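You operate a simulated robot arm through the tools that you are given. There is no shell and no other tool.

You are at the controls of a simulated two-armed robot. One attempt, no reset.

JOB
File the four folders, each in the slot that bears its word.

Only the result counts: the job must be done as asked and must still hold three seconds after the hand-in. Knocking over, shifting, dropping, spilling or breaking anything else fails it.

ROBOT AND FRAMES
Two 7-joint arms with two-finger parallel grippers on one trunk that stands fixed in place. Base frame: the origin is at the foot of the trunk, x ahead of it, y to its left, z up. Units: cm, degrees, N and s.
The left shoulder is at [7, 18.8, 116.5], the right one opposite. With the tool pointing down near the work surface each hand reaches from about 24 to 78 cm from the base axis, measured 20 degrees to its own side. Payload 3.91 kg a hand.
The tool frame of a hand sits at the grasp point between the pads (the TCP): z along the fingers, y along the line on which they close. The tips reach 3 cm beyond it. The gripper opens to 11 cm. The fingers are 2 cm wide and 1 cm thick; the gripper's body (4.8 by 11.2 cm) begins 5.5 cm behind the TCP.
Orientation is told as [roll, pitch, yaw] about the base's x, y, z axes, in that order, counted from this pose: with the fingers straight down and closing along the base's y, the tool's x points along the base's -x, its y along +y and its z along -z.

CONTROLS
- The arms move only by the tool step_arm. It takes "left_rows", "right_rows" or both (then of equal length, played together; a hand with none holds still); each is a list of rows, each an object of numbers (a shift or turn left out is 0, a gripper value left out holds the last): "tx", "ty", "tz": the shift along the tool's x, y, z in cm; "rx", "ry", "rz": the turn, a rotation vector about the tool's x, y, z in degrees. In form: [{"tx": .., "ty": .., "tz": .., "rx": .., "ry": .., "rz": ..}, ...]. A call has 1 to 20 rows; each row is the pose to reach, as a shift and turn from the pose commanded when the call began, along the tool's axes at that moment. "left_claw" and "right_claw" are, for a hand that has rows, the opening, from 0 (shut) to 1 (fully open), set as the call begins (left out, the last holds). Each row takes 0.2 s and may step no farther than 5 cm and 8.6 degrees from the row before; otherwise, or with a gripper value out of range, the whole call is refused. Where a pose cannot be reached the arm comes as near as it can. A force on the tool above 40 N (or 10 N above the force at the start of the call, whichever is more), or a blocked arm, ends the call early, and 0.2 s more pass. The fingers move at their own pace (about 7.2 cm/s each) and stop on an object; they squeeze with about 23 N. The grip force told is the motor's: it shows also when the fingers shut on nothing. Time passes only in rows, and 0.2 s behind the last, so rows that repeat a pose let the fingers close. The reply holds the time, the measured pose of the TCP, the force on the tool along the base axes, the opening and the grip force, in the units named above and with some noise, with the torque about the TCP (base axes, N m) and any sound that the robot's microphone picked up.
- Cameras (640 x 400 px; columns grow to the right, rows downward): "scene" is now at [9.98, 5.6, 137.27]; the picture's right is [0.66, -0.75, 0.00], its down [-0.49, -0.43, -0.76] and it looks along [0.57, 0.50, -0.65] (base axes); focal length 310 px, centre (320, 200). "left" rides on the left gripper at [7.2, -1.7, -10.3] in its tool frame; the picture's right is [0.23, 0.97, 0.00], its down [-0.76, 0.18, -0.62] and it looks along [-0.61, 0.14, 0.78] (tool axes); focal length 222 px, centre (320, 200). "right" rides on the right gripper at [7.2, 1.7, -10.3] in its tool frame; the picture's right is [-0.23, 0.97, 0.00], its down [-0.76, -0.18, -0.62] and it looks along [-0.61, -0.14, 0.78] (tool axes); focal length 222 px, centre (320, 200). There is no depth. A picture from a camera that has moved, and an enlarged one, comes with that camera's place and axes in the base frame and with its lens. The place of the scene camera against the robot may be out by one fixed shift of up to 1.8 cm in any direction.
- snapshot(camera): a new picture of that camera. It takes no simulated time.
- raise_lower(by): slides the trunk up (or, below 0, down) by that many cm; the arms and the scene camera ride with it, the base frame stays. It gives what a move gives, with no picture.
- head_to(pan, tilt): turns the head with the scene camera to pan (to the left, within 86 degrees either way) and tilt (down, from -29 to 69), counted from straight ahead of the robot. It gives what a move gives.
- zoom(camera, box): a new picture of the part [left, top, right, bottom] of that camera's present view, enlarged. It takes no simulated time.
- sign_off(): hands the job in; it is judged then, once.

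Nothing tells you positions but the pictures and the camera data. Unless the task says otherwise, let go and move clear before handing in.

The tools are called after "Request:" by a JSON object that holds its "method" and its "body". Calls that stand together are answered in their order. step_arm: Moves the arms, as the interface text tells. Its arguments: {"type":"object","properties":{"left_rows":{"type":"array","items":{"type":"object","properties":{"tx":{"type":"number"},"ty":{"type":"number"},"tz":{"type":"number"},"rx":{"type":"number"},"ry":{"type":"number"},"rz":{"type":"number"}}}},"left_claw":{"type":"number"},"right_rows":{"type":"array","items":{"type":"object","properties":{"tx":{"type":"number"},"ty":{"type":"number"},"tz":{"type":"number"},"rx":{"type":"number"},"ry":{"type":"number"},"rz":{"type":"number"}}}},"right_claw":{"type":"number"}},"required":[]} The other tools are called the same way: raise_lower (by) slides the trunk up or down; head_to (pan, tilt) turns the head that bears the scene camera; snapshot (camera) takes a picture; zoom (camera, box) takes an enlarged picture of a part of a camera's view; sign_off () hands the job in.

At the start:

```text
t: 0.0
left_position: [31.78, 47.66, 109.44]
left_tcp_rot: [0.1, 0.1, 0.0]
left_ft_force: [-0.5, -0.6, -0.1]
left_wrist_torque: [-0.01, 0.0, -0.01]
left_opening: 11.0
left_gripper_force: 0.0
right_position: [44.86, 7.74, 114.69]
right_tcp_rot: [0.0, 0.0, 0.0]
right_ft_force: [0.3, 0.1, -0.6]
right_wrist_torque: [0.0, 0.01, 0.01]
right_opening: 10.97
right_gripper_force: 0.0
trunk travel left (down, up): [-67.5, 26.5]
head pan, tilt: [41.3, 40.8]
```

scene: 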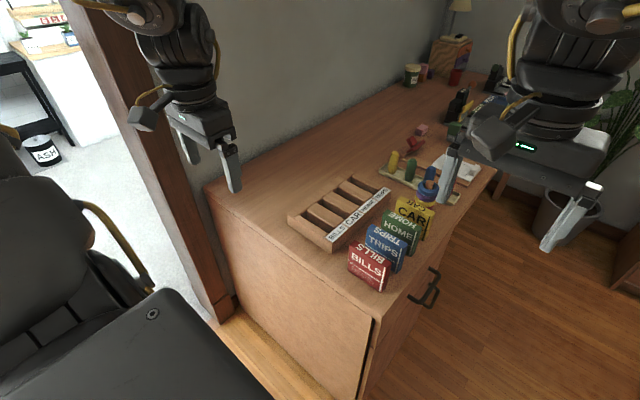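
right: 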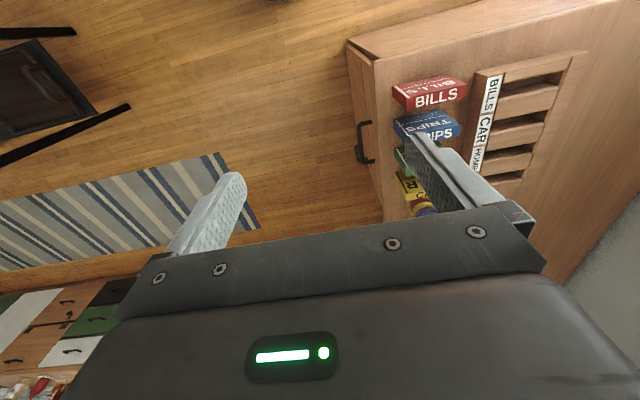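
left: 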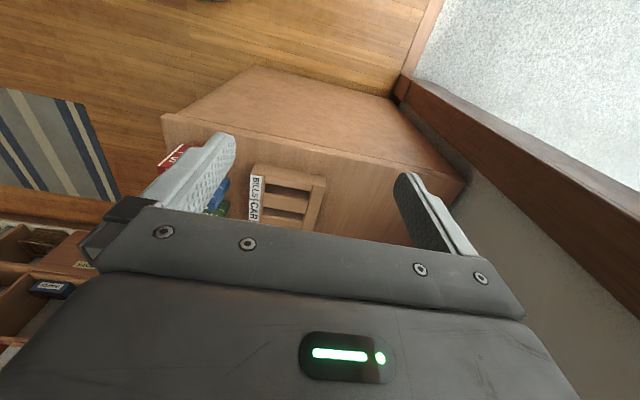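

I see a dresser with a four-slot file rack and four folders (BILLS, TRIPS, HOME, CAR) standing in a row near it. I'll take close-ups first to work out the geometry.

Request:
{"method": "zoom", "body": {"camera": "scene", "box": [270, 150, 450, 300]}}

Request:
{"method": "zoom", "body": {"camera": "right", "box": [340, 30, 620, 230]}}

Request:
{"method": "zoom", "body": {"camera": "left", "box": [150, 100, 400, 256]}}

```text
2.67 times, centred on (360, 225) of scene
camera zoom: at [9.98, 5.6, 137.27], right [0.66, -0.75, 0.0], down [-0.49, -0.43, -0.76], along [0.57, 0.5, -0.65], focal length 826 px, centre (213, 133)
```

zoom: 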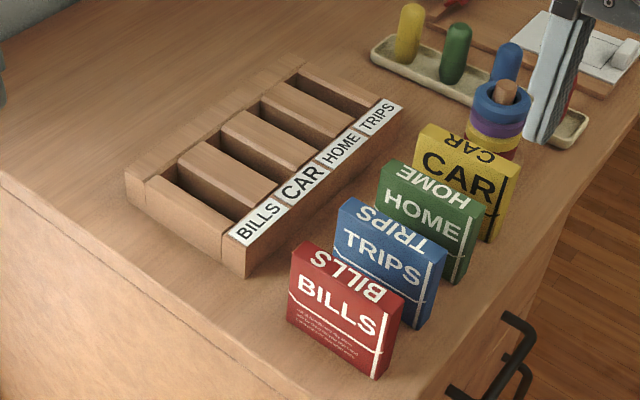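

```text
2.00 times, centred on (480, 130) of right
camera zoom: at [37.8, 9.54, 125.1], right [0.23, 0.97, 0.0], down [0.76, -0.18, 0.62], along [0.61, -0.14, -0.78], focal length 444 px, centre (0, 340)
```

zoom: 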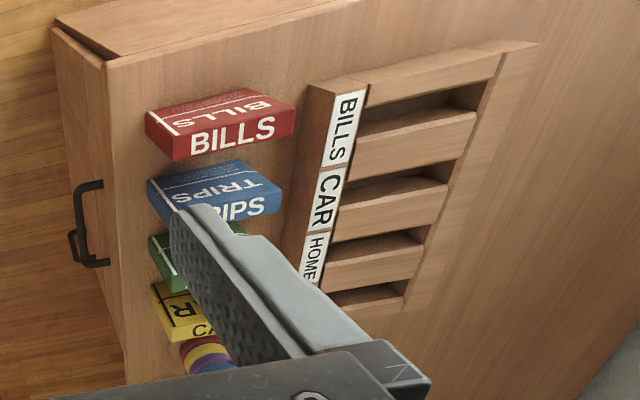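

```text
2.56 times, centred on (275, 178) of left
camera zoom: at [24.5, 45.93, 119.8], right [-0.23, 0.97, 0.0], down [0.76, 0.18, 0.62], along [0.61, 0.14, -0.78], focal length 569 px, centre (435, 256)
```

zoom: 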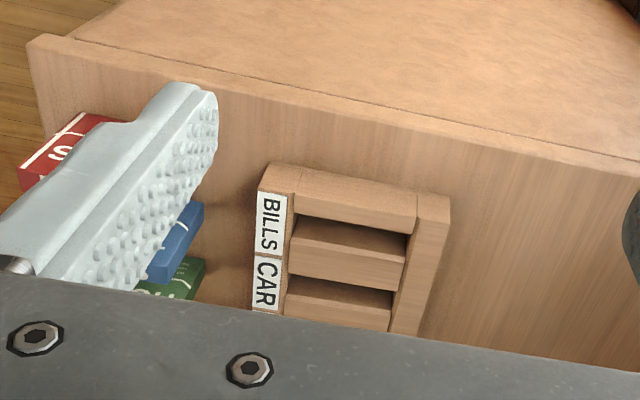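

The rack's BILLS corner comes out near (52, 40, 79), with the folders at about y 33. I'll pull the right arm back and shift the left hand so its camera looks straight at the folders and rack.

Request:
{"method": "step_arm", "body": {"left_rows": [{"ty": -3}, {"ty": -6}, {"ty": -9}, {"ty": -12}], "right_rows": [{"ty": -4.5}, {"ty": -9}, {"ty": -13.5}, {"ty": -18}]}}

Request:
{"method": "snapshot", "body": {"camera": "left"}}

Request:
{"method": "snapshot", "body": {"camera": "scene"}}

```text
t: 1.0
left_position: [31.4, 35.29, 109.65]
left_tcp_rot: [0.2, -0.2, 0.0]
left_ft_force: [1.3, 0.4, -0.8]
left_wrist_torque: [0.03, -0.01, -0.01]
left_opening: 11.01
left_gripper_force: 0.0
right_position: [44.96, -10.48, 114.7]
right_tcp_rot: [0.2, -0.1, 0.0]
right_ft_force: [0.2, -1.0, 0.1]
right_wrist_torque: [0.03, 0.02, 0.01]
right_opening: 11.01
right_gripper_force: 0.0
trunk travel left (down, up): [-67.5, 26.5]
head pan, tilt: [41.3, 40.8]
```

```text
taken
camera left: at [24.19, 33.67, 120.0], right [-0.23, 0.97, 0.0], down [0.76, 0.18, 0.62], along [0.61, 0.14, -0.78], focal length 222 px, centre (320, 200)
```

left: 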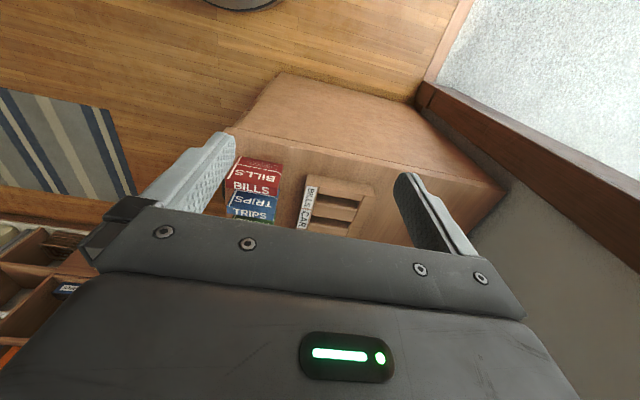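

```text
taken
camera scene: at [9.83, 5.12, 137.3], right [0.66, -0.75, 0.0], down [-0.49, -0.43, -0.76], along [0.57, 0.5, -0.65], focal length 310 px, centre (320, 200)
```

scene: 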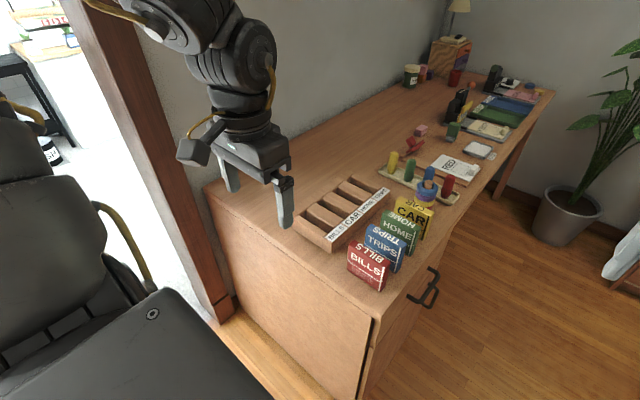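

The view is good but the far folders are hidden behind the hand. I'll move the left hand forward to bring the whole row and rack into view.

Request:
{"method": "step_arm", "body": {"left_rows": [{"tx": -4}, {"tx": -8}, {"tx": -12}, {"tx": -12}]}}

Request:
{"method": "zoom", "body": {"camera": "left", "box": [200, 60, 420, 240]}}

Request:
{"method": "zoom", "body": {"camera": "scene", "box": [280, 170, 440, 270]}}

```text
t: 2.0
left_position: [43.47, 35.77, 109.61]
left_tcp_rot: [0.0, -0.1, 0.0]
left_ft_force: [0.5, -0.3, 0.3]
left_wrist_torque: [-0.02, -0.02, 0.01]
left_opening: 10.99
left_gripper_force: 0.0
right_position: [44.93, -10.02, 114.74]
right_tcp_rot: [0.0, 0.0, -0.1]
right_ft_force: [-0.8, -0.1, 1.2]
right_wrist_torque: [0.01, 0.01, 0.0]
right_opening: 10.99
right_gripper_force: 0.1
trunk travel left (down, up): [-67.5, 26.5]
head pan, tilt: [41.3, 40.8]
```

```text
2.22 times, centred on (310, 150) of left
camera zoom: at [36.18, 34.07, 119.96], right [-0.23, 0.97, 0.0], down [0.76, 0.18, 0.62], along [0.61, 0.14, -0.78], focal length 494 px, centre (342, 311)
```

zoom: 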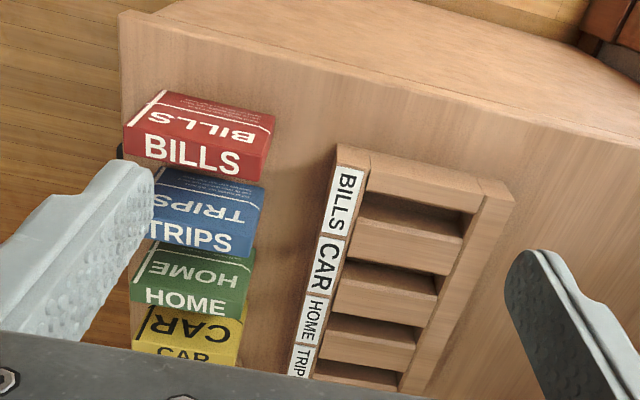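

```text
4.00 times, centred on (360, 220) of scene
camera zoom: at [9.91, 5.55, 137.28], right [0.66, -0.75, 0.0], down [-0.49, -0.43, -0.76], along [0.57, 0.5, -0.65], focal length 1240 px, centre (160, 120)
```

zoom: 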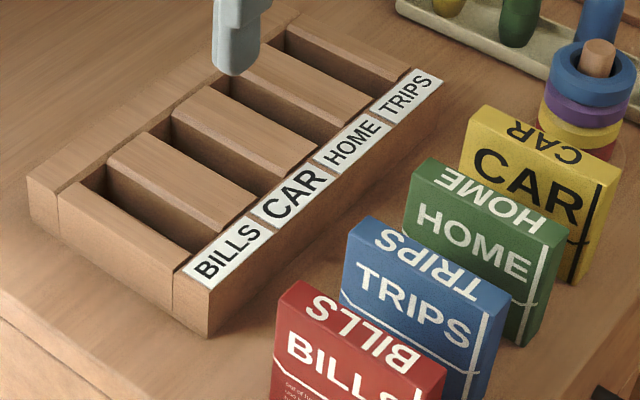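

I'll get a second viewpoint from the right wrist camera so I can triangulate heights accurately.

Request:
{"method": "snapshot", "body": {"camera": "right"}}

Request:
{"method": "zoom", "body": {"camera": "right", "box": [480, 20, 640, 120]}}

```text
taken
camera right: at [37.74, -8.31, 125.34], right [0.23, 0.97, 0.0], down [0.76, -0.18, 0.62], along [0.61, -0.14, -0.78], focal length 222 px, centre (320, 200)
```

right: 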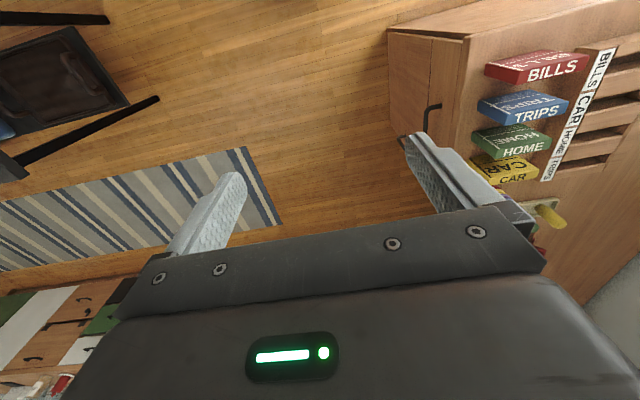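

```text
4.00 times, centred on (560, 70) of right
camera zoom: at [37.74, -8.31, 125.34], right [0.23, 0.97, 0.0], down [0.76, -0.18, 0.62], along [0.61, -0.14, -0.78], focal length 888 px, centre (-640, 720)
```

zoom: 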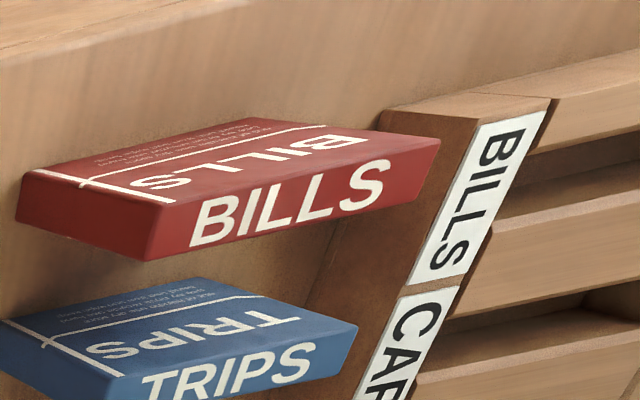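

From the two views: the table is at z≈74.2 and the folders are about 10 wide (y), 10 tall and 2.4 thick (x). I'll move the left hand on to see the whole rack and all four folders from above.

Request:
{"method": "step_arm", "body": {"left_rows": [{"tx": -4, "ty": 1}, {"tx": -8, "ty": 2}, {"tx": -11, "ty": 2}, {"tx": -11, "ty": 2}, {"tx": -11, "ty": 2}]}}

Request:
{"method": "zoom", "body": {"camera": "left", "box": [180, 40, 400, 210]}}

Request:
{"method": "zoom", "body": {"camera": "left", "box": [300, 80, 400, 160]}}

Request:
{"method": "zoom", "body": {"camera": "left", "box": [300, 140, 400, 220]}}

Request:
{"method": "snapshot", "body": {"camera": "left"}}

```text
t: 3.2
left_position: [54.78, 38.01, 109.59]
left_tcp_rot: [0.0, 0.1, 0.0]
left_ft_force: [-0.6, 1.1, 0.4]
left_wrist_torque: [0.04, 0.0, 0.0]
left_opening: 10.98
left_gripper_force: 0.1
right_position: [44.98, -10.01, 114.87]
right_tcp_rot: [0.0, 0.0, 0.1]
right_ft_force: [0.3, 0.5, 0.0]
right_wrist_torque: [-0.02, 0.02, 0.0]
right_opening: 11.01
right_gripper_force: 0.1
trunk travel left (down, up): [-67.5, 26.5]
head pan, tilt: [41.3, 40.8]
```

```text
2.35 times, centred on (290, 125) of left
camera zoom: at [47.52, 36.28, 119.91], right [-0.23, 0.97, 0.0], down [0.76, 0.18, 0.62], along [0.61, 0.14, -0.78], focal length 523 px, centre (391, 376)
```

zoom: 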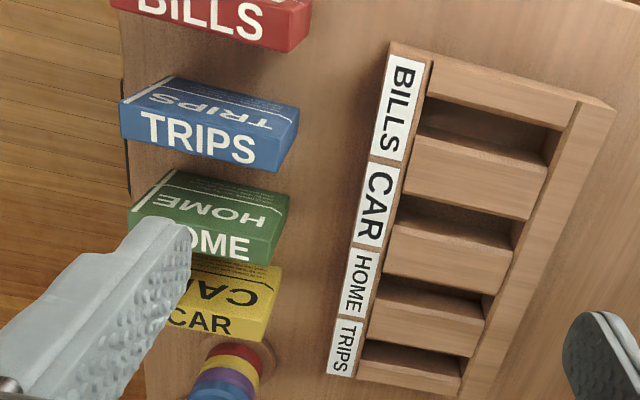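

```text
5.00 times, centred on (350, 120) of left
camera zoom: at [47.52, 36.28, 119.91], right [-0.23, 0.97, 0.0], down [0.76, 0.18, 0.62], along [0.61, 0.14, -0.78], focal length 1111 px, centre (170, 600)
```

zoom: 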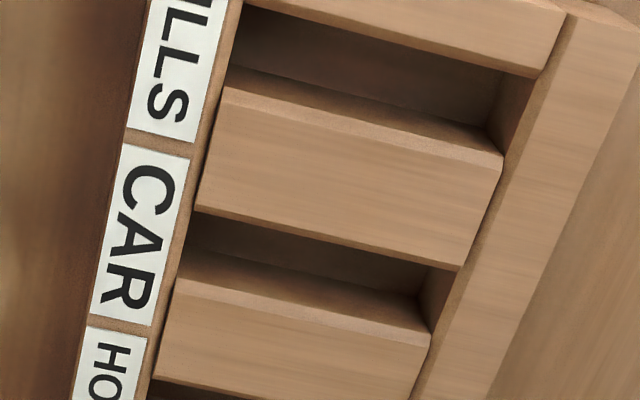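

```text
5.00 times, centred on (350, 180) of left
camera zoom: at [47.52, 36.28, 119.91], right [-0.23, 0.97, 0.0], down [0.76, 0.18, 0.62], along [0.61, 0.14, -0.78], focal length 1111 px, centre (170, 300)
```

zoom: 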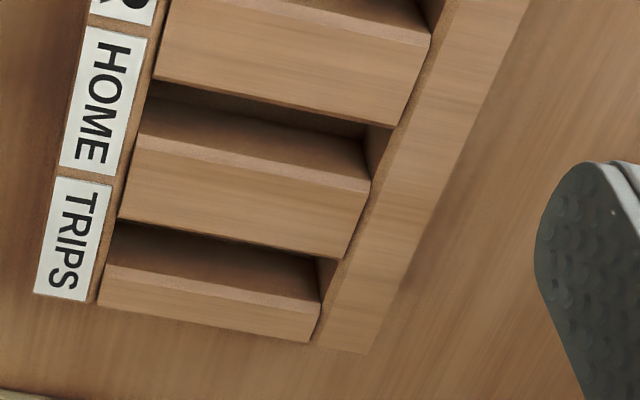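

```text
taken
camera left: at [47.52, 36.28, 119.91], right [-0.23, 0.97, 0.0], down [0.76, 0.18, 0.62], along [0.61, 0.14, -0.78], focal length 222 px, centre (320, 200)
```

left: 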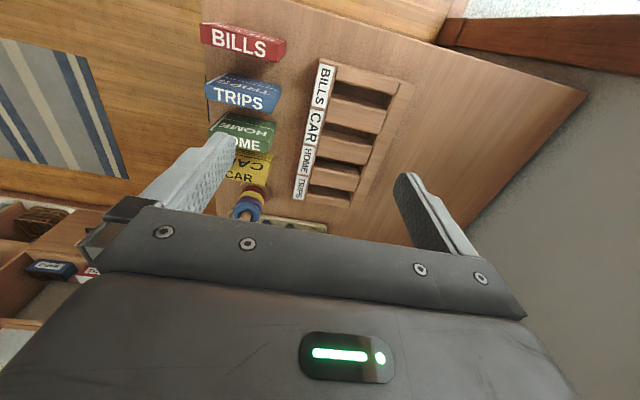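

The rack top is at about z 79.9, and its slots run along y from about 40.3 to 50.4. Now I'll measure folder thickness against slot width closely.

Request:
{"method": "zoom", "body": {"camera": "left", "box": [200, 60, 290, 116]}}

Request:
{"method": "zoom", "body": {"camera": "left", "box": [195, 15, 295, 77]}}

Request:
{"method": "zoom", "body": {"camera": "left", "box": [310, 50, 410, 112]}}

Request:
{"method": "zoom", "body": {"camera": "left", "box": [200, 105, 290, 161]}}

Request:
{"method": "zoom", "body": {"camera": "scene", "box": [310, 215, 370, 253]}}

```text
7.11 times, centred on (245, 88) of left
camera zoom: at [47.52, 36.28, 119.91], right [-0.23, 0.97, 0.0], down [0.76, 0.18, 0.62], along [0.61, 0.14, -0.78], focal length 1580 px, centre (853, 996)
```

zoom: 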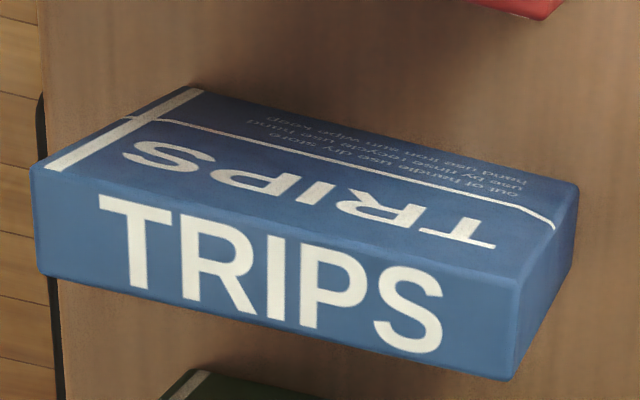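

```text
6.40 times, centred on (245, 46) of left
camera zoom: at [47.52, 36.28, 119.91], right [-0.23, 0.97, 0.0], down [0.76, 0.18, 0.62], along [0.61, 0.14, -0.78], focal length 1422 px, centre (800, 1186)
```

zoom: 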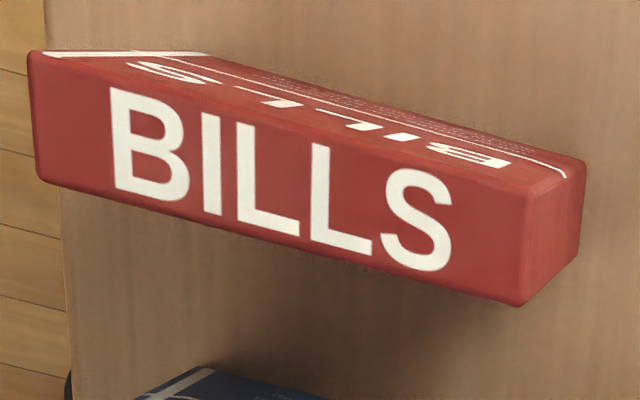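

```text
6.40 times, centred on (360, 81) of left
camera zoom: at [47.52, 36.28, 119.91], right [-0.23, 0.97, 0.0], down [0.76, 0.18, 0.62], along [0.61, 0.14, -0.78], focal length 1422 px, centre (64, 962)
```

zoom: 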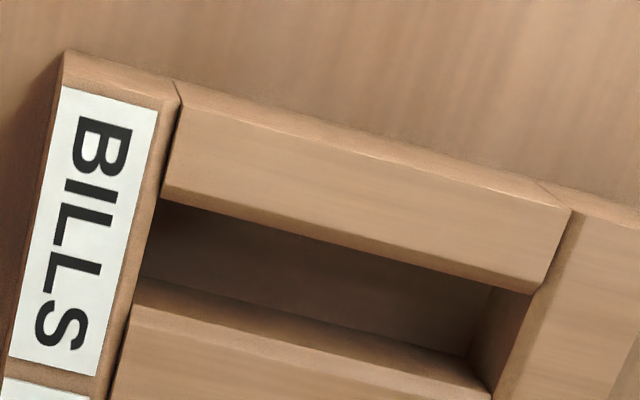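

```text
7.11 times, centred on (245, 133) of left
camera zoom: at [47.52, 36.28, 119.91], right [-0.23, 0.97, 0.0], down [0.76, 0.18, 0.62], along [0.61, 0.14, -0.78], focal length 1580 px, centre (853, 676)
```

zoom: 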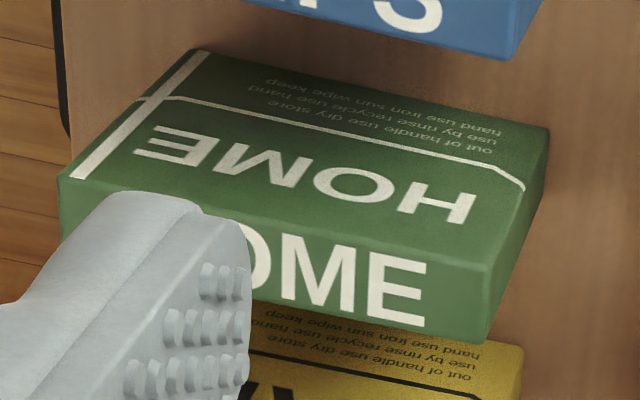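

```text
10.53 times, centred on (340, 234) of scene
camera zoom: at [9.95, 5.57, 137.28], right [0.66, -0.75, 0.0], down [-0.49, -0.43, -0.76], along [0.57, 0.5, -0.65], focal length 3262 px, centre (110, -158)
```

zoom: 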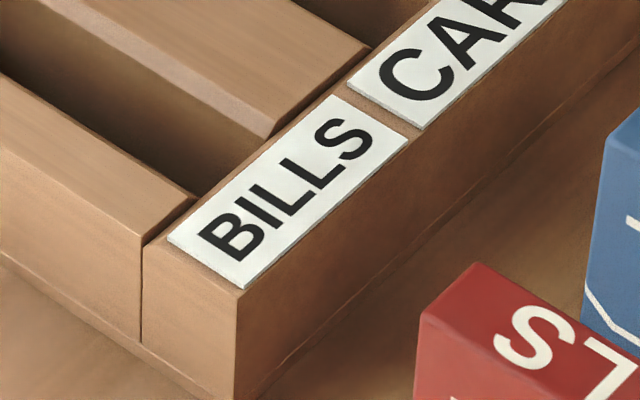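

Each folder is about 10 wide and 2.05 thick, standing at y≈26.5 with x centres near 52.2, 59.35, 66.35 and ~73.4. Slot centres are near x 55.5 (BILLS), 62.4 (CAR), 69.3 (HOME) and 76.3 (TRIPS), at y≈45.45. I'll grip across the 10 cm width, tool down, starting above BILLS.

Request:
{"method": "step_arm", "body": {"left_rows": [{"tx": 0.5, "ty": -2.5, "tz": 2.5}, {"tx": 1, "ty": -5, "tz": 5}, {"tx": 1.6, "ty": -7.5, "tz": 7.5}, {"tx": 2.1, "ty": -10, "tz": 10}, {"tx": 2.58, "ty": -11.55, "tz": 12}, {"tx": 2.58, "ty": -11.55, "tz": 13}, {"tx": 2.58, "ty": -11.55, "tz": 13}, {"tx": 2.58, "ty": -11.55, "tz": 13}], "left_claw": 1}}

Request:
{"method": "snapshot", "body": {"camera": "left"}}

Request:
{"method": "snapshot", "body": {"camera": "scene"}}

Request:
{"method": "snapshot", "body": {"camera": "right"}}

```text
t: 5.0
left_position: [51.94, 26.3, 96.74]
left_tcp_rot: [0.0, 0.0, 0.0]
left_ft_force: [0.1, 0.5, 0.2]
left_wrist_torque: [0.03, 0.01, 0.02]
left_opening: 11.0
left_gripper_force: 0.0
right_position: [45.07, -9.98, 114.83]
right_tcp_rot: [-0.1, 0.0, 0.0]
right_ft_force: [-0.7, 1.0, -0.2]
right_wrist_torque: [-0.03, 0.0, 0.03]
right_opening: 11.01
right_gripper_force: 0.0
trunk travel left (down, up): [-67.5, 26.5]
head pan, tilt: [41.3, 40.8]
```

```text
taken
camera left: at [44.68, 24.65, 107.05], right [-0.23, 0.97, 0.0], down [0.76, 0.18, 0.62], along [0.61, 0.14, -0.78], focal length 222 px, centre (320, 200)
```

left: 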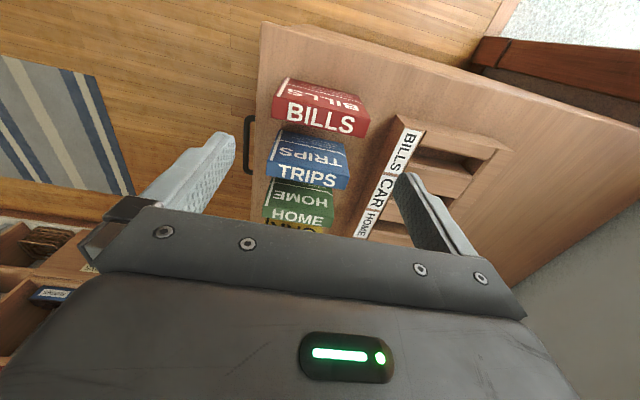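

```text
taken
camera scene: at [9.98, 5.59, 137.27], right [0.66, -0.75, 0.0], down [-0.49, -0.43, -0.76], along [0.57, 0.5, -0.65], focal length 310 px, centre (320, 200)
```

scene: 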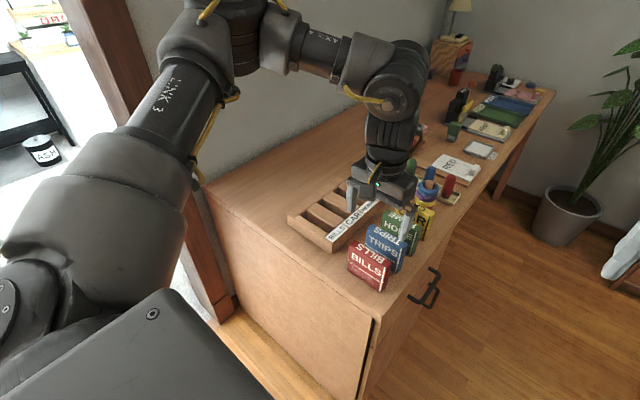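

```text
taken
camera right: at [37.8, -8.28, 125.32], right [0.23, 0.97, 0.0], down [0.76, -0.18, 0.62], along [0.61, -0.14, -0.78], focal length 222 px, centre (320, 200)
```

right: 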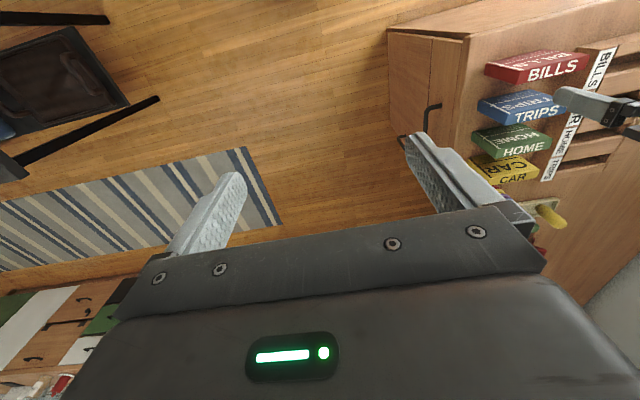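

The kinematics match the pictures. I'll zoom from this closer viewpoint to refine the BILLS folder pose and the slot position.

Request:
{"method": "zoom", "body": {"camera": "left", "box": [260, 70, 380, 145]}}

Request:
{"method": "zoom", "body": {"camera": "left", "box": [380, 105, 520, 192]}}

Request:
{"method": "zoom", "body": {"camera": "scene", "box": [330, 150, 460, 300]}}

```text
5.33 times, centred on (320, 108) of left
camera zoom: at [44.68, 24.65, 107.05], right [-0.23, 0.97, 0.0], down [0.76, 0.18, 0.62], along [0.61, 0.14, -0.78], focal length 1185 px, centre (320, 693)
```

zoom: 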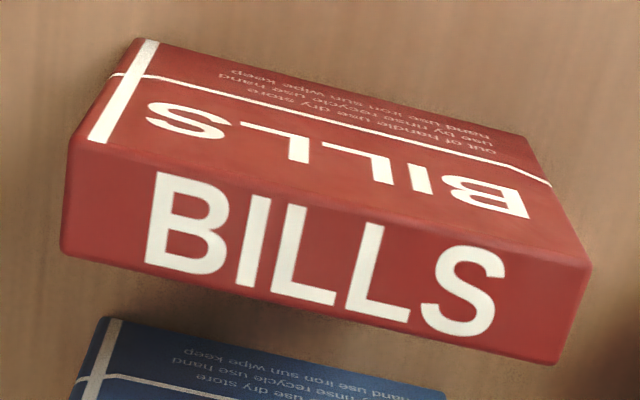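

```text
4.57 times, centred on (450, 148) of left
camera zoom: at [44.68, 24.65, 107.05], right [-0.23, 0.97, 0.0], down [0.76, 0.18, 0.62], along [0.61, 0.14, -0.78], focal length 1015 px, centre (-274, 435)
```

zoom: 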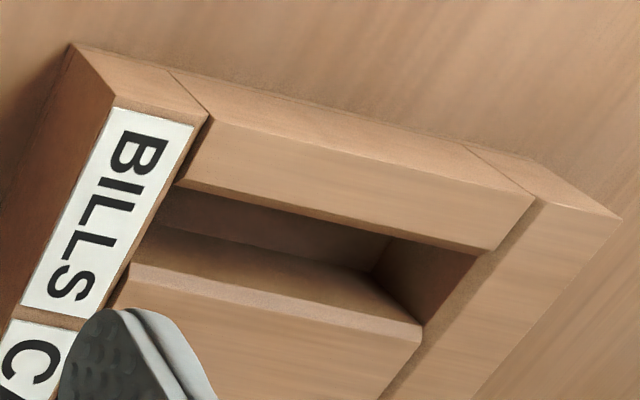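

```text
2.67 times, centred on (395, 225) of scene
camera zoom: at [9.98, 5.59, 137.27], right [0.66, -0.75, 0.0], down [-0.49, -0.43, -0.76], along [0.57, 0.5, -0.65], focal length 826 px, centre (120, 133)
```

zoom: 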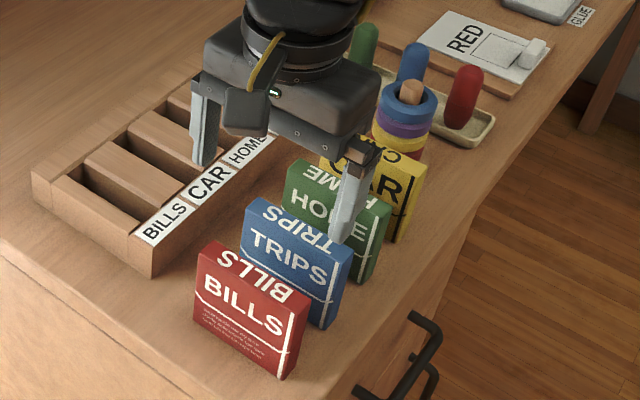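

Refined: the BILLS folder is centred at (52.17, 26.55) with its top at z≈84.2. The rack top is ≈79.5, slot y 40.4–50.5. I'll descend to just above the folder and verify before straddling it.

Request:
{"method": "step_arm", "body": {"left_rows": [{"tx": -0.23, "ty": 0.2, "tz": 3}, {"tx": -0.23, "ty": 0.2, "tz": 6}, {"tx": -0.23, "ty": 0.2, "tz": 7.8}, {"tx": -0.23, "ty": 0.2, "tz": 7.8}, {"tx": -0.23, "ty": 0.2, "tz": 7.8}]}}

Request:
{"method": "snapshot", "body": {"camera": "left"}}

Request:
{"method": "zoom", "body": {"camera": "scene", "box": [330, 170, 430, 300]}}

```text
t: 6.2
left_position: [50.94, 28.25, 90.35]
left_tcp_rot: [-0.1, -0.1, 0.0]
left_ft_force: [-1.1, -0.9, -0.4]
left_wrist_torque: [-0.03, -0.01, -0.02]
left_opening: 11.0
left_gripper_force: 0.0
left hand out of reach, approached as far as the arm can: row 1, 2, 3, 4, 5
right_position: [45.06, -9.95, 114.89]
right_tcp_rot: [0.1, 0.0, 0.0]
right_ft_force: [0.0, -0.2, -0.4]
right_wrist_torque: [0.0, 0.0, -0.02]
right_opening: 11.01
right_gripper_force: 0.1
trunk travel left (down, up): [-67.5, 26.5]
head pan, tilt: [41.3, 40.8]
```

```text
taken
camera left: at [43.73, 26.55, 100.39], right [-0.23, 0.97, 0.0], down [0.76, 0.18, 0.62], along [0.61, 0.14, -0.78], focal length 222 px, centre (320, 200)
```

left: 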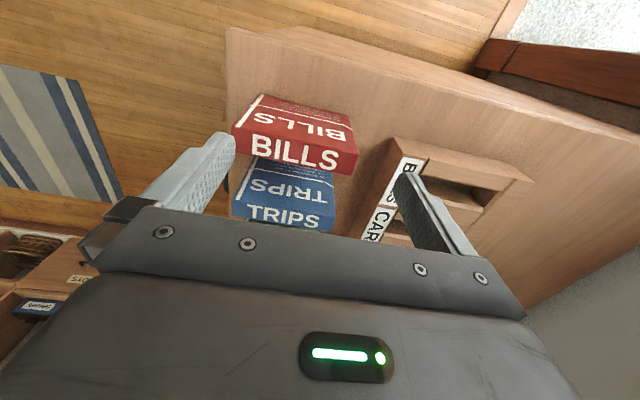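

```text
3.08 times, centred on (380, 235) of scene
camera zoom: at [9.97, 5.58, 137.27], right [0.66, -0.75, 0.0], down [-0.49, -0.43, -0.76], along [0.57, 0.5, -0.65], focal length 954 px, centre (135, 92)
```

zoom: 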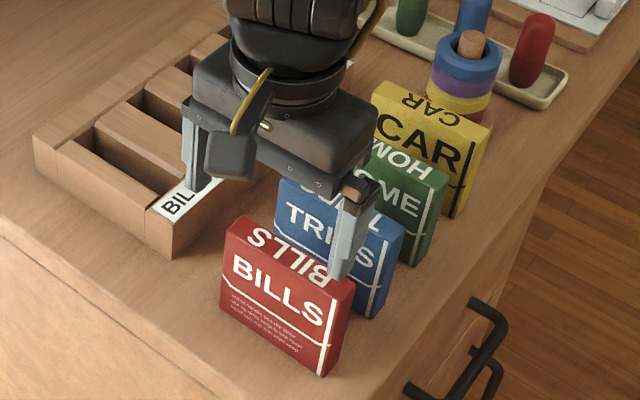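

The arm reports this as out of reach at the current trunk height. I'll raise the hand clear first, then lower the trunk to give the arm more downward reach.

Request:
{"method": "step_arm", "body": {"left_rows": [{"tz": -4}, {"tz": -8}, {"tz": -12}, {"tz": -15}, {"tz": -15}]}}

```text
t: 7.4
left_position: [51.28, 28.13, 105.11]
left_tcp_rot: [0.0, 0.0, 0.1]
left_ft_force: [0.0, 0.0, 0.0]
left_wrist_torque: [0.0, -0.04, 0.02]
left_opening: 11.0
left_gripper_force: 0.0
right_position: [45.15, -9.94, 114.84]
right_tcp_rot: [0.0, 0.0, 0.0]
right_ft_force: [0.0, -0.2, 0.0]
right_wrist_torque: [-0.01, 0.03, 0.0]
right_opening: 11.0
right_gripper_force: 0.0
trunk travel left (down, up): [-67.5, 26.5]
head pan, tilt: [41.3, 40.8]
```

Request:
{"method": "raise_lower", "body": {"by": -14}}

Request:
{"method": "snapshot", "body": {"camera": "scene"}}

```text
t: 9.1
left_position: [51.18, 28.01, 91.2]
left_tcp_rot: [0.1, 0.0, 0.0]
left_ft_force: [-0.1, 0.4, 0.3]
left_wrist_torque: [0.01, -0.01, 0.01]
left_opening: 11.01
left_gripper_force: 0.0
right_position: [45.03, -9.99, 100.8]
right_tcp_rot: [0.1, 0.0, 0.0]
right_ft_force: [-0.6, -0.1, 0.1]
right_wrist_torque: [0.0, 0.0, 0.03]
right_opening: 11.0
right_gripper_force: 0.0
trunk travel left (down, up): [-53.5, 40.5]
head pan, tilt: [41.3, 40.8]
```

```text
taken
camera scene: at [9.96, 5.58, 123.28], right [0.66, -0.75, 0.0], down [-0.49, -0.43, -0.76], along [0.57, 0.5, -0.65], focal length 310 px, centre (320, 200)
```

scene: 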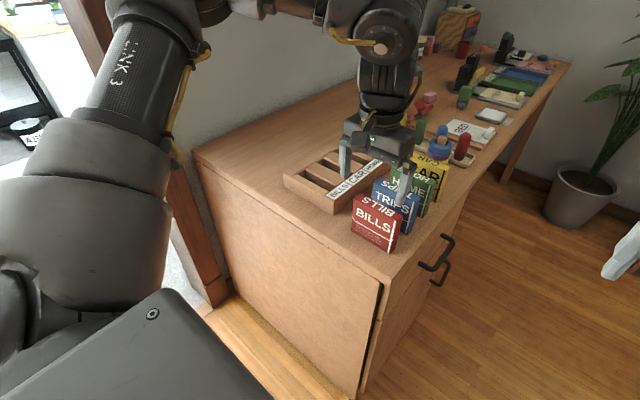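

Request:
{"method": "step_arm", "body": {"left_rows": [{"tx": -0.5, "ty": -0.8, "tz": 0}, {"tx": -1.0, "ty": -1.47, "tz": 0}, {"tx": -1.0, "ty": -1.47, "tz": 1.7}, {"tx": -1.0, "ty": -1.47, "tz": 1.7}, {"tx": -1.0, "ty": -1.47, "tz": 1.7}]}}

Request:
{"method": "zoom", "body": {"camera": "left", "box": [190, 60, 450, 222]}}

Request:
{"method": "zoom", "body": {"camera": "scene", "box": [330, 120, 460, 260]}}

```text
t: 10.3
left_position: [52.2, 26.65, 89.52]
left_tcp_rot: [0.0, 0.1, 0.0]
left_ft_force: [0.3, -0.6, 0.6]
left_wrist_torque: [0.01, 0.01, 0.0]
left_opening: 11.01
left_gripper_force: 0.0
right_position: [45.08, -10.01, 100.73]
right_tcp_rot: [-0.1, 0.0, 0.0]
right_ft_force: [0.0, 0.4, 0.3]
right_wrist_torque: [0.01, 0.02, 0.03]
right_opening: 11.01
right_gripper_force: 0.1
trunk travel left (down, up): [-53.5, 40.5]
head pan, tilt: [41.3, 40.8]
```

```text
2.46 times, centred on (320, 141) of left
camera zoom: at [44.98, 24.93, 99.83], right [-0.23, 0.97, 0.0], down [0.76, 0.18, 0.62], along [0.61, 0.14, -0.78], focal length 547 px, centre (320, 345)
```

zoom: 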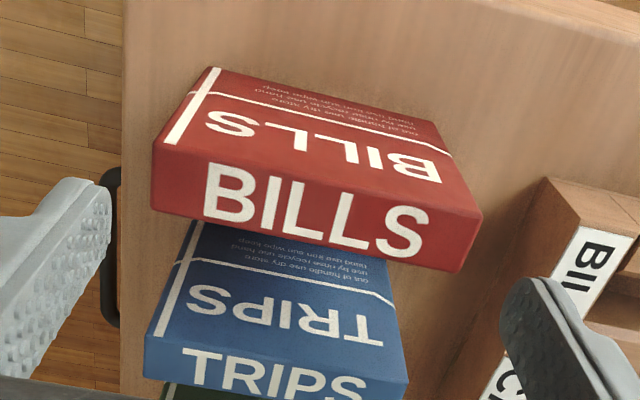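

```text
2.86 times, centred on (395, 190) of scene
camera zoom: at [10.0, 5.59, 123.27], right [0.66, -0.75, 0.0], down [-0.49, -0.43, -0.76], along [0.57, 0.5, -0.65], focal length 886 px, centre (106, 229)
```

zoom: 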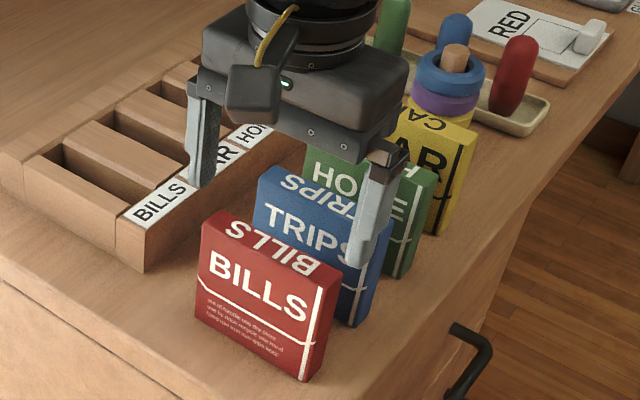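

Reach is fine now and the hand is centred over BILLS (0.5 cm clearance each side). I'll descend to grip height, then close.

Request:
{"method": "step_arm", "body": {"left_rows": [{"ty": -0.1, "tz": 1.5}, {"ty": -0.1, "tz": 3}, {"ty": -0.1, "tz": 4.5}, {"ty": -0.1, "tz": 6}, {"ty": -0.1, "tz": 7.3}, {"ty": -0.1, "tz": 7.3}]}}

Request:
{"method": "snapshot", "body": {"camera": "left"}}

Request:
{"method": "zoom", "body": {"camera": "scene", "box": [330, 150, 430, 270]}}

```text
t: 11.7
left_position: [52.29, 26.5, 82.2]
left_tcp_rot: [0.1, -0.1, 0.0]
left_ft_force: [0.0, -0.3, -0.3]
left_wrist_torque: [-0.02, -0.01, -0.01]
left_opening: 11.02
left_gripper_force: 0.1
right_position: [44.92, -10.06, 100.8]
right_tcp_rot: [0.0, -0.1, 0.0]
right_ft_force: [-0.2, 0.0, -0.7]
right_wrist_torque: [-0.01, 0.0, 0.0]
right_opening: 11.0
right_gripper_force: 0.0
trunk travel left (down, up): [-53.5, 40.5]
head pan, tilt: [41.3, 40.8]
```

```text
taken
camera left: at [45.18, 24.77, 92.49], right [-0.23, 0.97, 0.0], down [0.76, 0.18, 0.62], along [0.61, 0.14, -0.78], focal length 222 px, centre (320, 200)
```

left: 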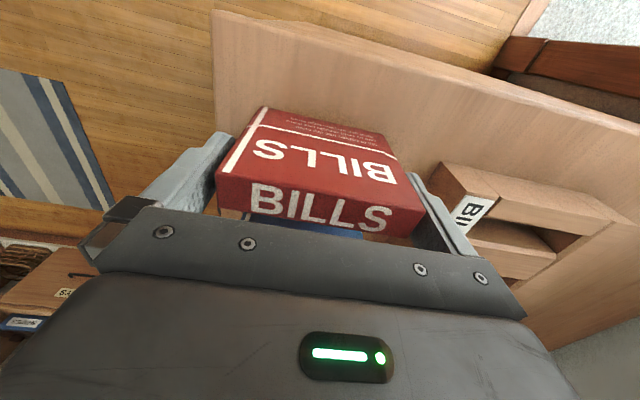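

```text
3.33 times, centred on (380, 210) of scene
camera zoom: at [9.96, 5.57, 123.27], right [0.66, -0.75, 0.0], down [-0.49, -0.43, -0.76], along [0.57, 0.5, -0.65], focal length 1033 px, centre (120, 167)
```

zoom: 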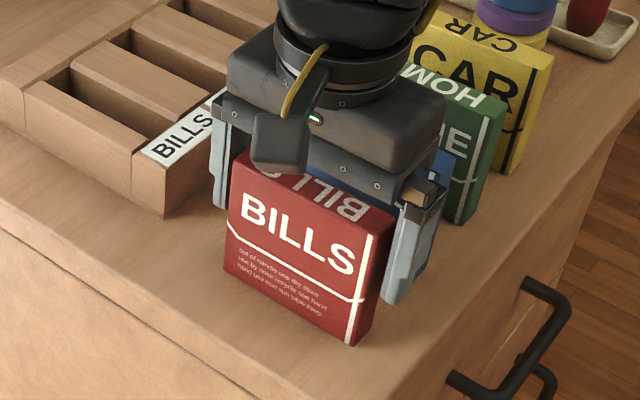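

Fingers straddle BILLS cleanly. Closing, then a straight lift.

Request:
{"method": "step_arm", "body": {"left_rows": [{}, {}, {}, {}], "left_claw": 0}}

Request:
{"method": "step_arm", "body": {"left_rows": [{"tz": -1}, {"tz": -2.5}, {"tz": -5}, {"tz": -7.5}, {"tz": -9}, {"tz": -9}]}}

Request:
{"method": "snapshot", "body": {"camera": "left"}}

Request:
{"method": "zoom", "body": {"camera": "scene", "box": [310, 120, 430, 260]}}

```text
t: 12.7
left_position: [52.39, 26.46, 82.24]
left_tcp_rot: [0.0, 0.0, -0.1]
left_ft_force: [0.3, 1.2, -0.6]
left_wrist_torque: [-0.03, -0.01, -0.01]
left_opening: 9.97
left_gripper_force: 23.1
right_position: [45.06, -9.9, 100.86]
right_tcp_rot: [0.0, 0.0, 0.1]
right_ft_force: [-1.0, -0.3, 0.1]
right_wrist_torque: [0.02, 0.03, -0.02]
right_opening: 11.01
right_gripper_force: 0.0
trunk travel left (down, up): [-53.5, 40.5]
head pan, tilt: [41.3, 40.8]
```

```text
t: 14.1
left_position: [52.24, 26.59, 91.43]
left_tcp_rot: [0.1, 0.0, 0.0]
left_ft_force: [-0.3, -0.9, -1.5]
left_wrist_torque: [0.01, -0.02, -0.01]
left_opening: 9.99
left_gripper_force: 22.8
right_position: [44.95, -9.99, 100.75]
right_tcp_rot: [0.1, -0.1, 0.1]
right_ft_force: [0.2, -0.1, 0.0]
right_wrist_torque: [0.01, 0.02, 0.01]
right_opening: 11.02
right_gripper_force: 0.1
trunk travel left (down, up): [-53.5, 40.5]
head pan, tilt: [41.3, 40.8]
```

```text
taken
camera left: at [44.93, 24.8, 101.69], right [-0.23, 0.97, 0.0], down [0.76, 0.18, 0.62], along [0.61, 0.14, -0.78], focal length 222 px, centre (320, 200)
```

left: 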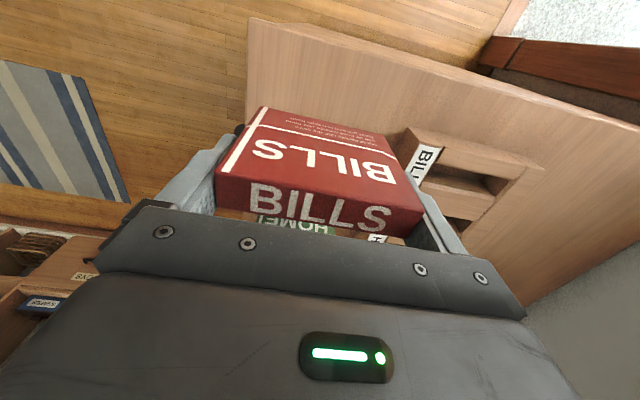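

```text
2.86 times, centred on (370, 190) of scene
camera zoom: at [10.01, 5.59, 123.27], right [0.66, -0.75, 0.0], down [-0.49, -0.43, -0.76], along [0.57, 0.5, -0.65], focal length 886 px, centre (177, 229)
```

zoom: 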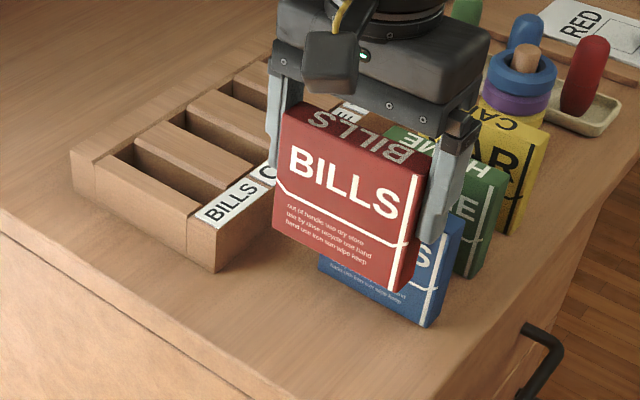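

BILLS is held (opening 9.98, weight on). I'll check how it sits in the grip before carrying it to its slot.

Request:
{"method": "zoom", "body": {"camera": "left", "box": [200, 95, 440, 245]}}

Request:
{"method": "step_arm", "body": {"left_rows": [{"tx": 0, "ty": 3}, {"tx": -0.5, "ty": 7}, {"tx": -1.5, "ty": 11}, {"tx": -2.5, "ty": 15}, {"tx": -3.2, "ty": 18.9}, {"tx": -3.2, "ty": 18.9}, {"tx": -3.2, "ty": 18.9}]}}

Request:
{"method": "snapshot", "body": {"camera": "left"}}

Request:
{"method": "snapshot", "body": {"camera": "scene"}}

Request:
{"method": "snapshot", "body": {"camera": "right"}}

```text
2.67 times, centred on (320, 170) of left
camera zoom: at [44.93, 24.8, 101.69], right [-0.23, 0.97, 0.0], down [0.76, 0.18, 0.62], along [0.61, 0.14, -0.78], focal length 592 px, centre (320, 280)
```

zoom: 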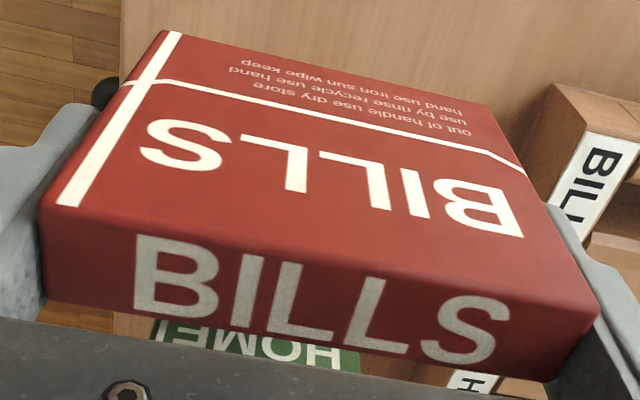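

```text
t: 15.7
left_position: [55.19, 45.23, 91.26]
left_tcp_rot: [0.0, 0.0, 0.0]
left_ft_force: [-0.1, -0.6, -0.3]
left_wrist_torque: [-0.03, -0.02, 0.0]
left_opening: 9.95
left_gripper_force: 22.8
right_position: [44.98, -10.0, 100.87]
right_tcp_rot: [0.1, 0.0, 0.0]
right_ft_force: [-0.2, -0.7, 0.3]
right_wrist_torque: [0.0, -0.01, 0.01]
right_opening: 10.99
right_gripper_force: 0.1
trunk travel left (down, up): [-53.5, 40.5]
head pan, tilt: [41.3, 40.8]
```

```text
taken
camera left: at [47.99, 43.61, 101.54], right [-0.23, 0.97, 0.0], down [0.76, 0.18, 0.62], along [0.61, 0.14, -0.78], focal length 222 px, centre (320, 200)
```

left: 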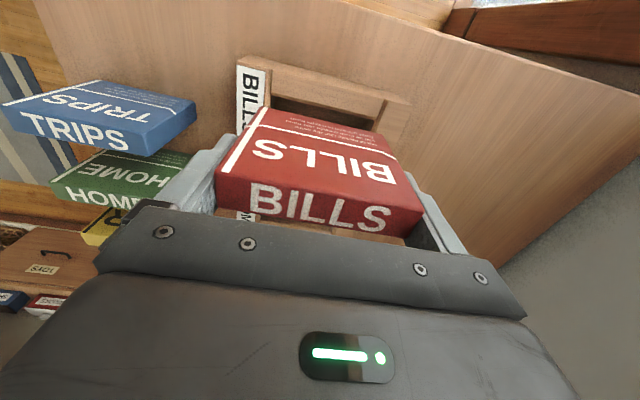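

```text
taken
camera scene: at [9.99, 5.62, 123.27], right [0.66, -0.75, 0.0], down [-0.49, -0.43, -0.76], along [0.57, 0.5, -0.65], focal length 310 px, centre (320, 200)
```

scene: 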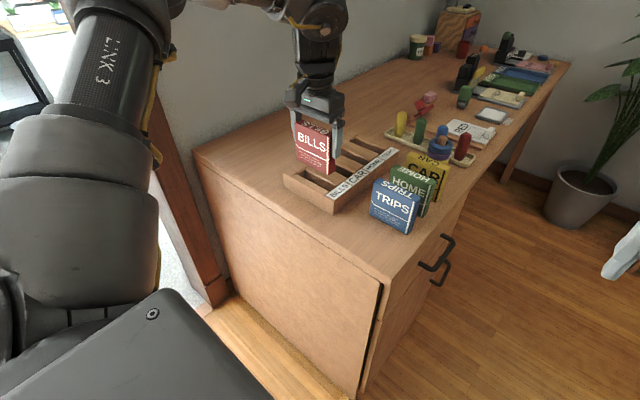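

```text
taken
camera right: at [37.81, -8.25, 111.32], right [0.23, 0.97, 0.0], down [0.76, -0.18, 0.62], along [0.61, -0.14, -0.78], focal length 222 px, centre (320, 200)
```

right: 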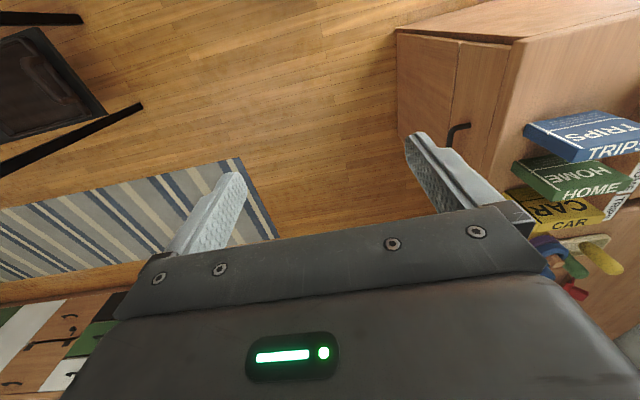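

BILLS sits square in the grip, 0.15 cm toward the robot from the TCP. I'll lower to just above the slot and compare the folder's edges with the slot's.

Request:
{"method": "step_arm", "body": {"left_rows": [{"tx": -0.5, "ty": 0.15, "tz": 1}, {"tx": -0.5, "ty": 0.15, "tz": 2.4}, {"tx": -0.5, "ty": 0.15, "tz": 2.4}, {"tx": -0.5, "ty": 0.15, "tz": 2.4}]}}

Request:
{"method": "zoom", "body": {"camera": "left", "box": [200, 40, 440, 190]}}

Request:
{"method": "zoom", "body": {"camera": "scene", "box": [270, 120, 400, 220]}}

```text
t: 16.7
left_position: [55.78, 45.45, 88.83]
left_tcp_rot: [0.0, 0.0, 0.0]
left_ft_force: [-0.5, 1.1, -1.5]
left_wrist_torque: [0.01, -0.01, 0.0]
left_opening: 9.95
left_gripper_force: 22.6
right_position: [45.09, -10.11, 100.8]
right_tcp_rot: [0.0, 0.0, 0.0]
right_ft_force: [0.5, 0.0, 1.1]
right_wrist_torque: [-0.01, 0.0, 0.01]
right_opening: 11.02
right_gripper_force: 0.1
trunk travel left (down, up): [-53.5, 40.5]
head pan, tilt: [41.3, 40.8]
```

```text
2.67 times, centred on (320, 115) of left
camera zoom: at [48.57, 43.8, 99.24], right [-0.23, 0.97, 0.0], down [0.76, 0.18, 0.62], along [0.61, 0.14, -0.78], focal length 592 px, centre (320, 427)
```

zoom: 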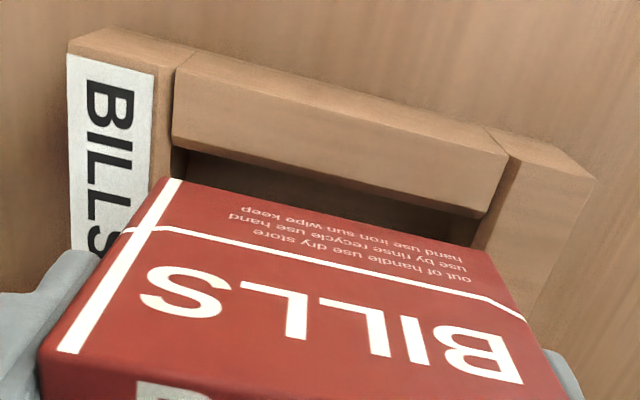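

```text
4.00 times, centred on (335, 170) of scene
camera zoom: at [10.0, 5.61, 123.27], right [0.66, -0.75, 0.0], down [-0.49, -0.43, -0.76], along [0.57, 0.5, -0.65], focal length 1240 px, centre (260, 320)
```

zoom: 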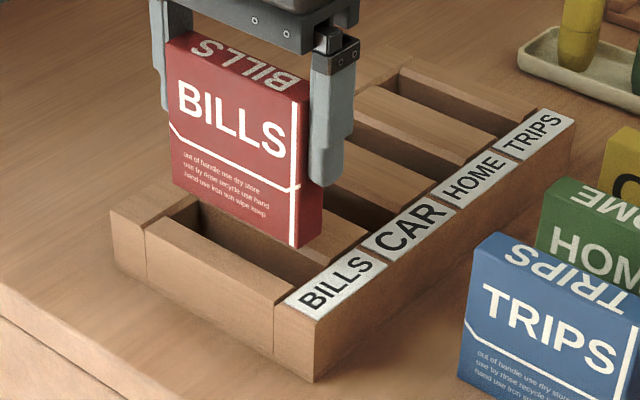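

The folder is lined up over the BILLS slot within about a millimetre. I'll lower slowly, watching the forces.

Request:
{"method": "step_arm", "body": {"left_rows": [{"tx": 0.08, "ty": 0.02, "tz": 0.6}, {"tx": 0.08, "ty": 0.02, "tz": 1.2}, {"tx": 0.08, "ty": 0.02, "tz": 1.6}, {"tx": 0.08, "ty": 0.02, "tz": 2.0}, {"tx": 0.08, "ty": 0.02, "tz": 2.3}, {"tx": 0.08, "ty": 0.02, "tz": 2.3}]}}

Request:
{"method": "zoom", "body": {"camera": "scene", "box": [270, 120, 400, 220]}}

Request:
{"method": "zoom", "body": {"camera": "left", "box": [200, 40, 440, 190]}}

```text
t: 18.1
left_position: [55.79, 45.72, 86.52]
left_tcp_rot: [0.0, 0.0, 0.1]
left_ft_force: [-0.2, -0.6, -0.3]
left_wrist_torque: [0.02, 0.01, -0.02]
left_opening: 9.98
left_gripper_force: 23.4
right_position: [44.95, -10.04, 100.86]
right_tcp_rot: [0.0, 0.1, 0.0]
right_ft_force: [-0.1, 0.2, -0.3]
right_wrist_torque: [0.01, -0.02, -0.03]
right_opening: 11.01
right_gripper_force: 0.0
trunk travel left (down, up): [-53.5, 40.5]
head pan, tilt: [41.3, 40.8]
```

```text
4.00 times, centred on (335, 170) of scene
camera zoom: at [9.98, 5.59, 123.27], right [0.66, -0.75, 0.0], down [-0.49, -0.43, -0.76], along [0.57, 0.5, -0.65], focal length 1240 px, centre (260, 320)
```

zoom: 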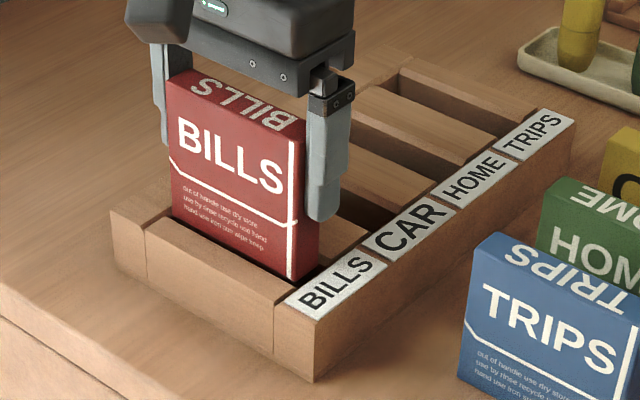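

```text
2.67 times, centred on (320, 115) of left
camera zoom: at [48.58, 43.97, 96.78], right [-0.23, 0.97, 0.0], down [0.76, 0.18, 0.62], along [0.61, 0.14, -0.78], focal length 592 px, centre (320, 427)
```

zoom: 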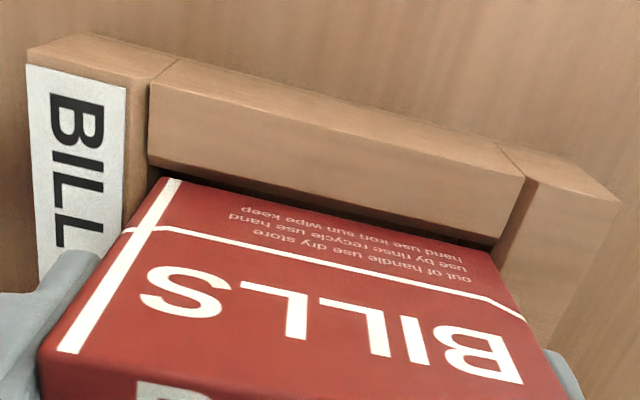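

It's entering the slot with no contact force. Continuing down gently until it seats.

Request:
{"method": "step_arm", "body": {"left_rows": [{"ty": -0.15, "tz": 0.4}, {"ty": -0.15, "tz": 0.8}, {"ty": -0.15, "tz": 1.2}, {"ty": -0.15, "tz": 1.6}, {"ty": -0.15, "tz": 1.6}]}}

Request:
{"method": "zoom", "body": {"camera": "scene", "box": [270, 120, 400, 220]}}

```text
t: 19.3
left_position: [55.75, 45.4, 84.86]
left_tcp_rot: [0.0, 0.0, -0.1]
left_ft_force: [-0.1, 0.3, -0.7]
left_wrist_torque: [0.03, -0.04, 0.0]
left_opening: 9.96
left_gripper_force: 22.9
right_position: [45.0, -10.06, 100.8]
right_tcp_rot: [0.0, 0.0, 0.1]
right_ft_force: [-0.4, 0.7, 0.1]
right_wrist_torque: [0.0, -0.02, 0.0]
right_opening: 11.02
right_gripper_force: 0.1
trunk travel left (down, up): [-53.5, 40.5]
head pan, tilt: [41.3, 40.8]
```

```text
4.00 times, centred on (335, 170) of scene
camera zoom: at [10.0, 5.59, 123.27], right [0.66, -0.75, 0.0], down [-0.49, -0.43, -0.76], along [0.57, 0.5, -0.65], focal length 1240 px, centre (260, 320)
```

zoom: 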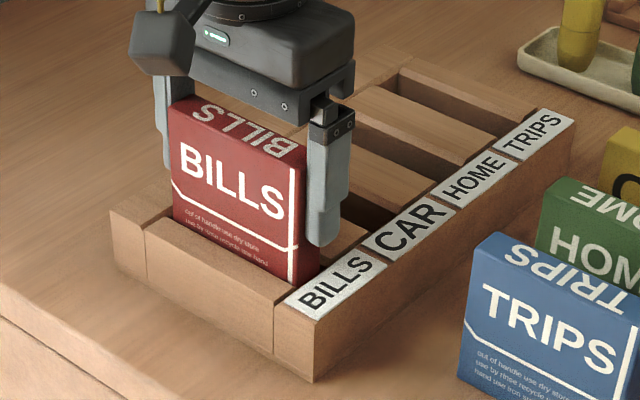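

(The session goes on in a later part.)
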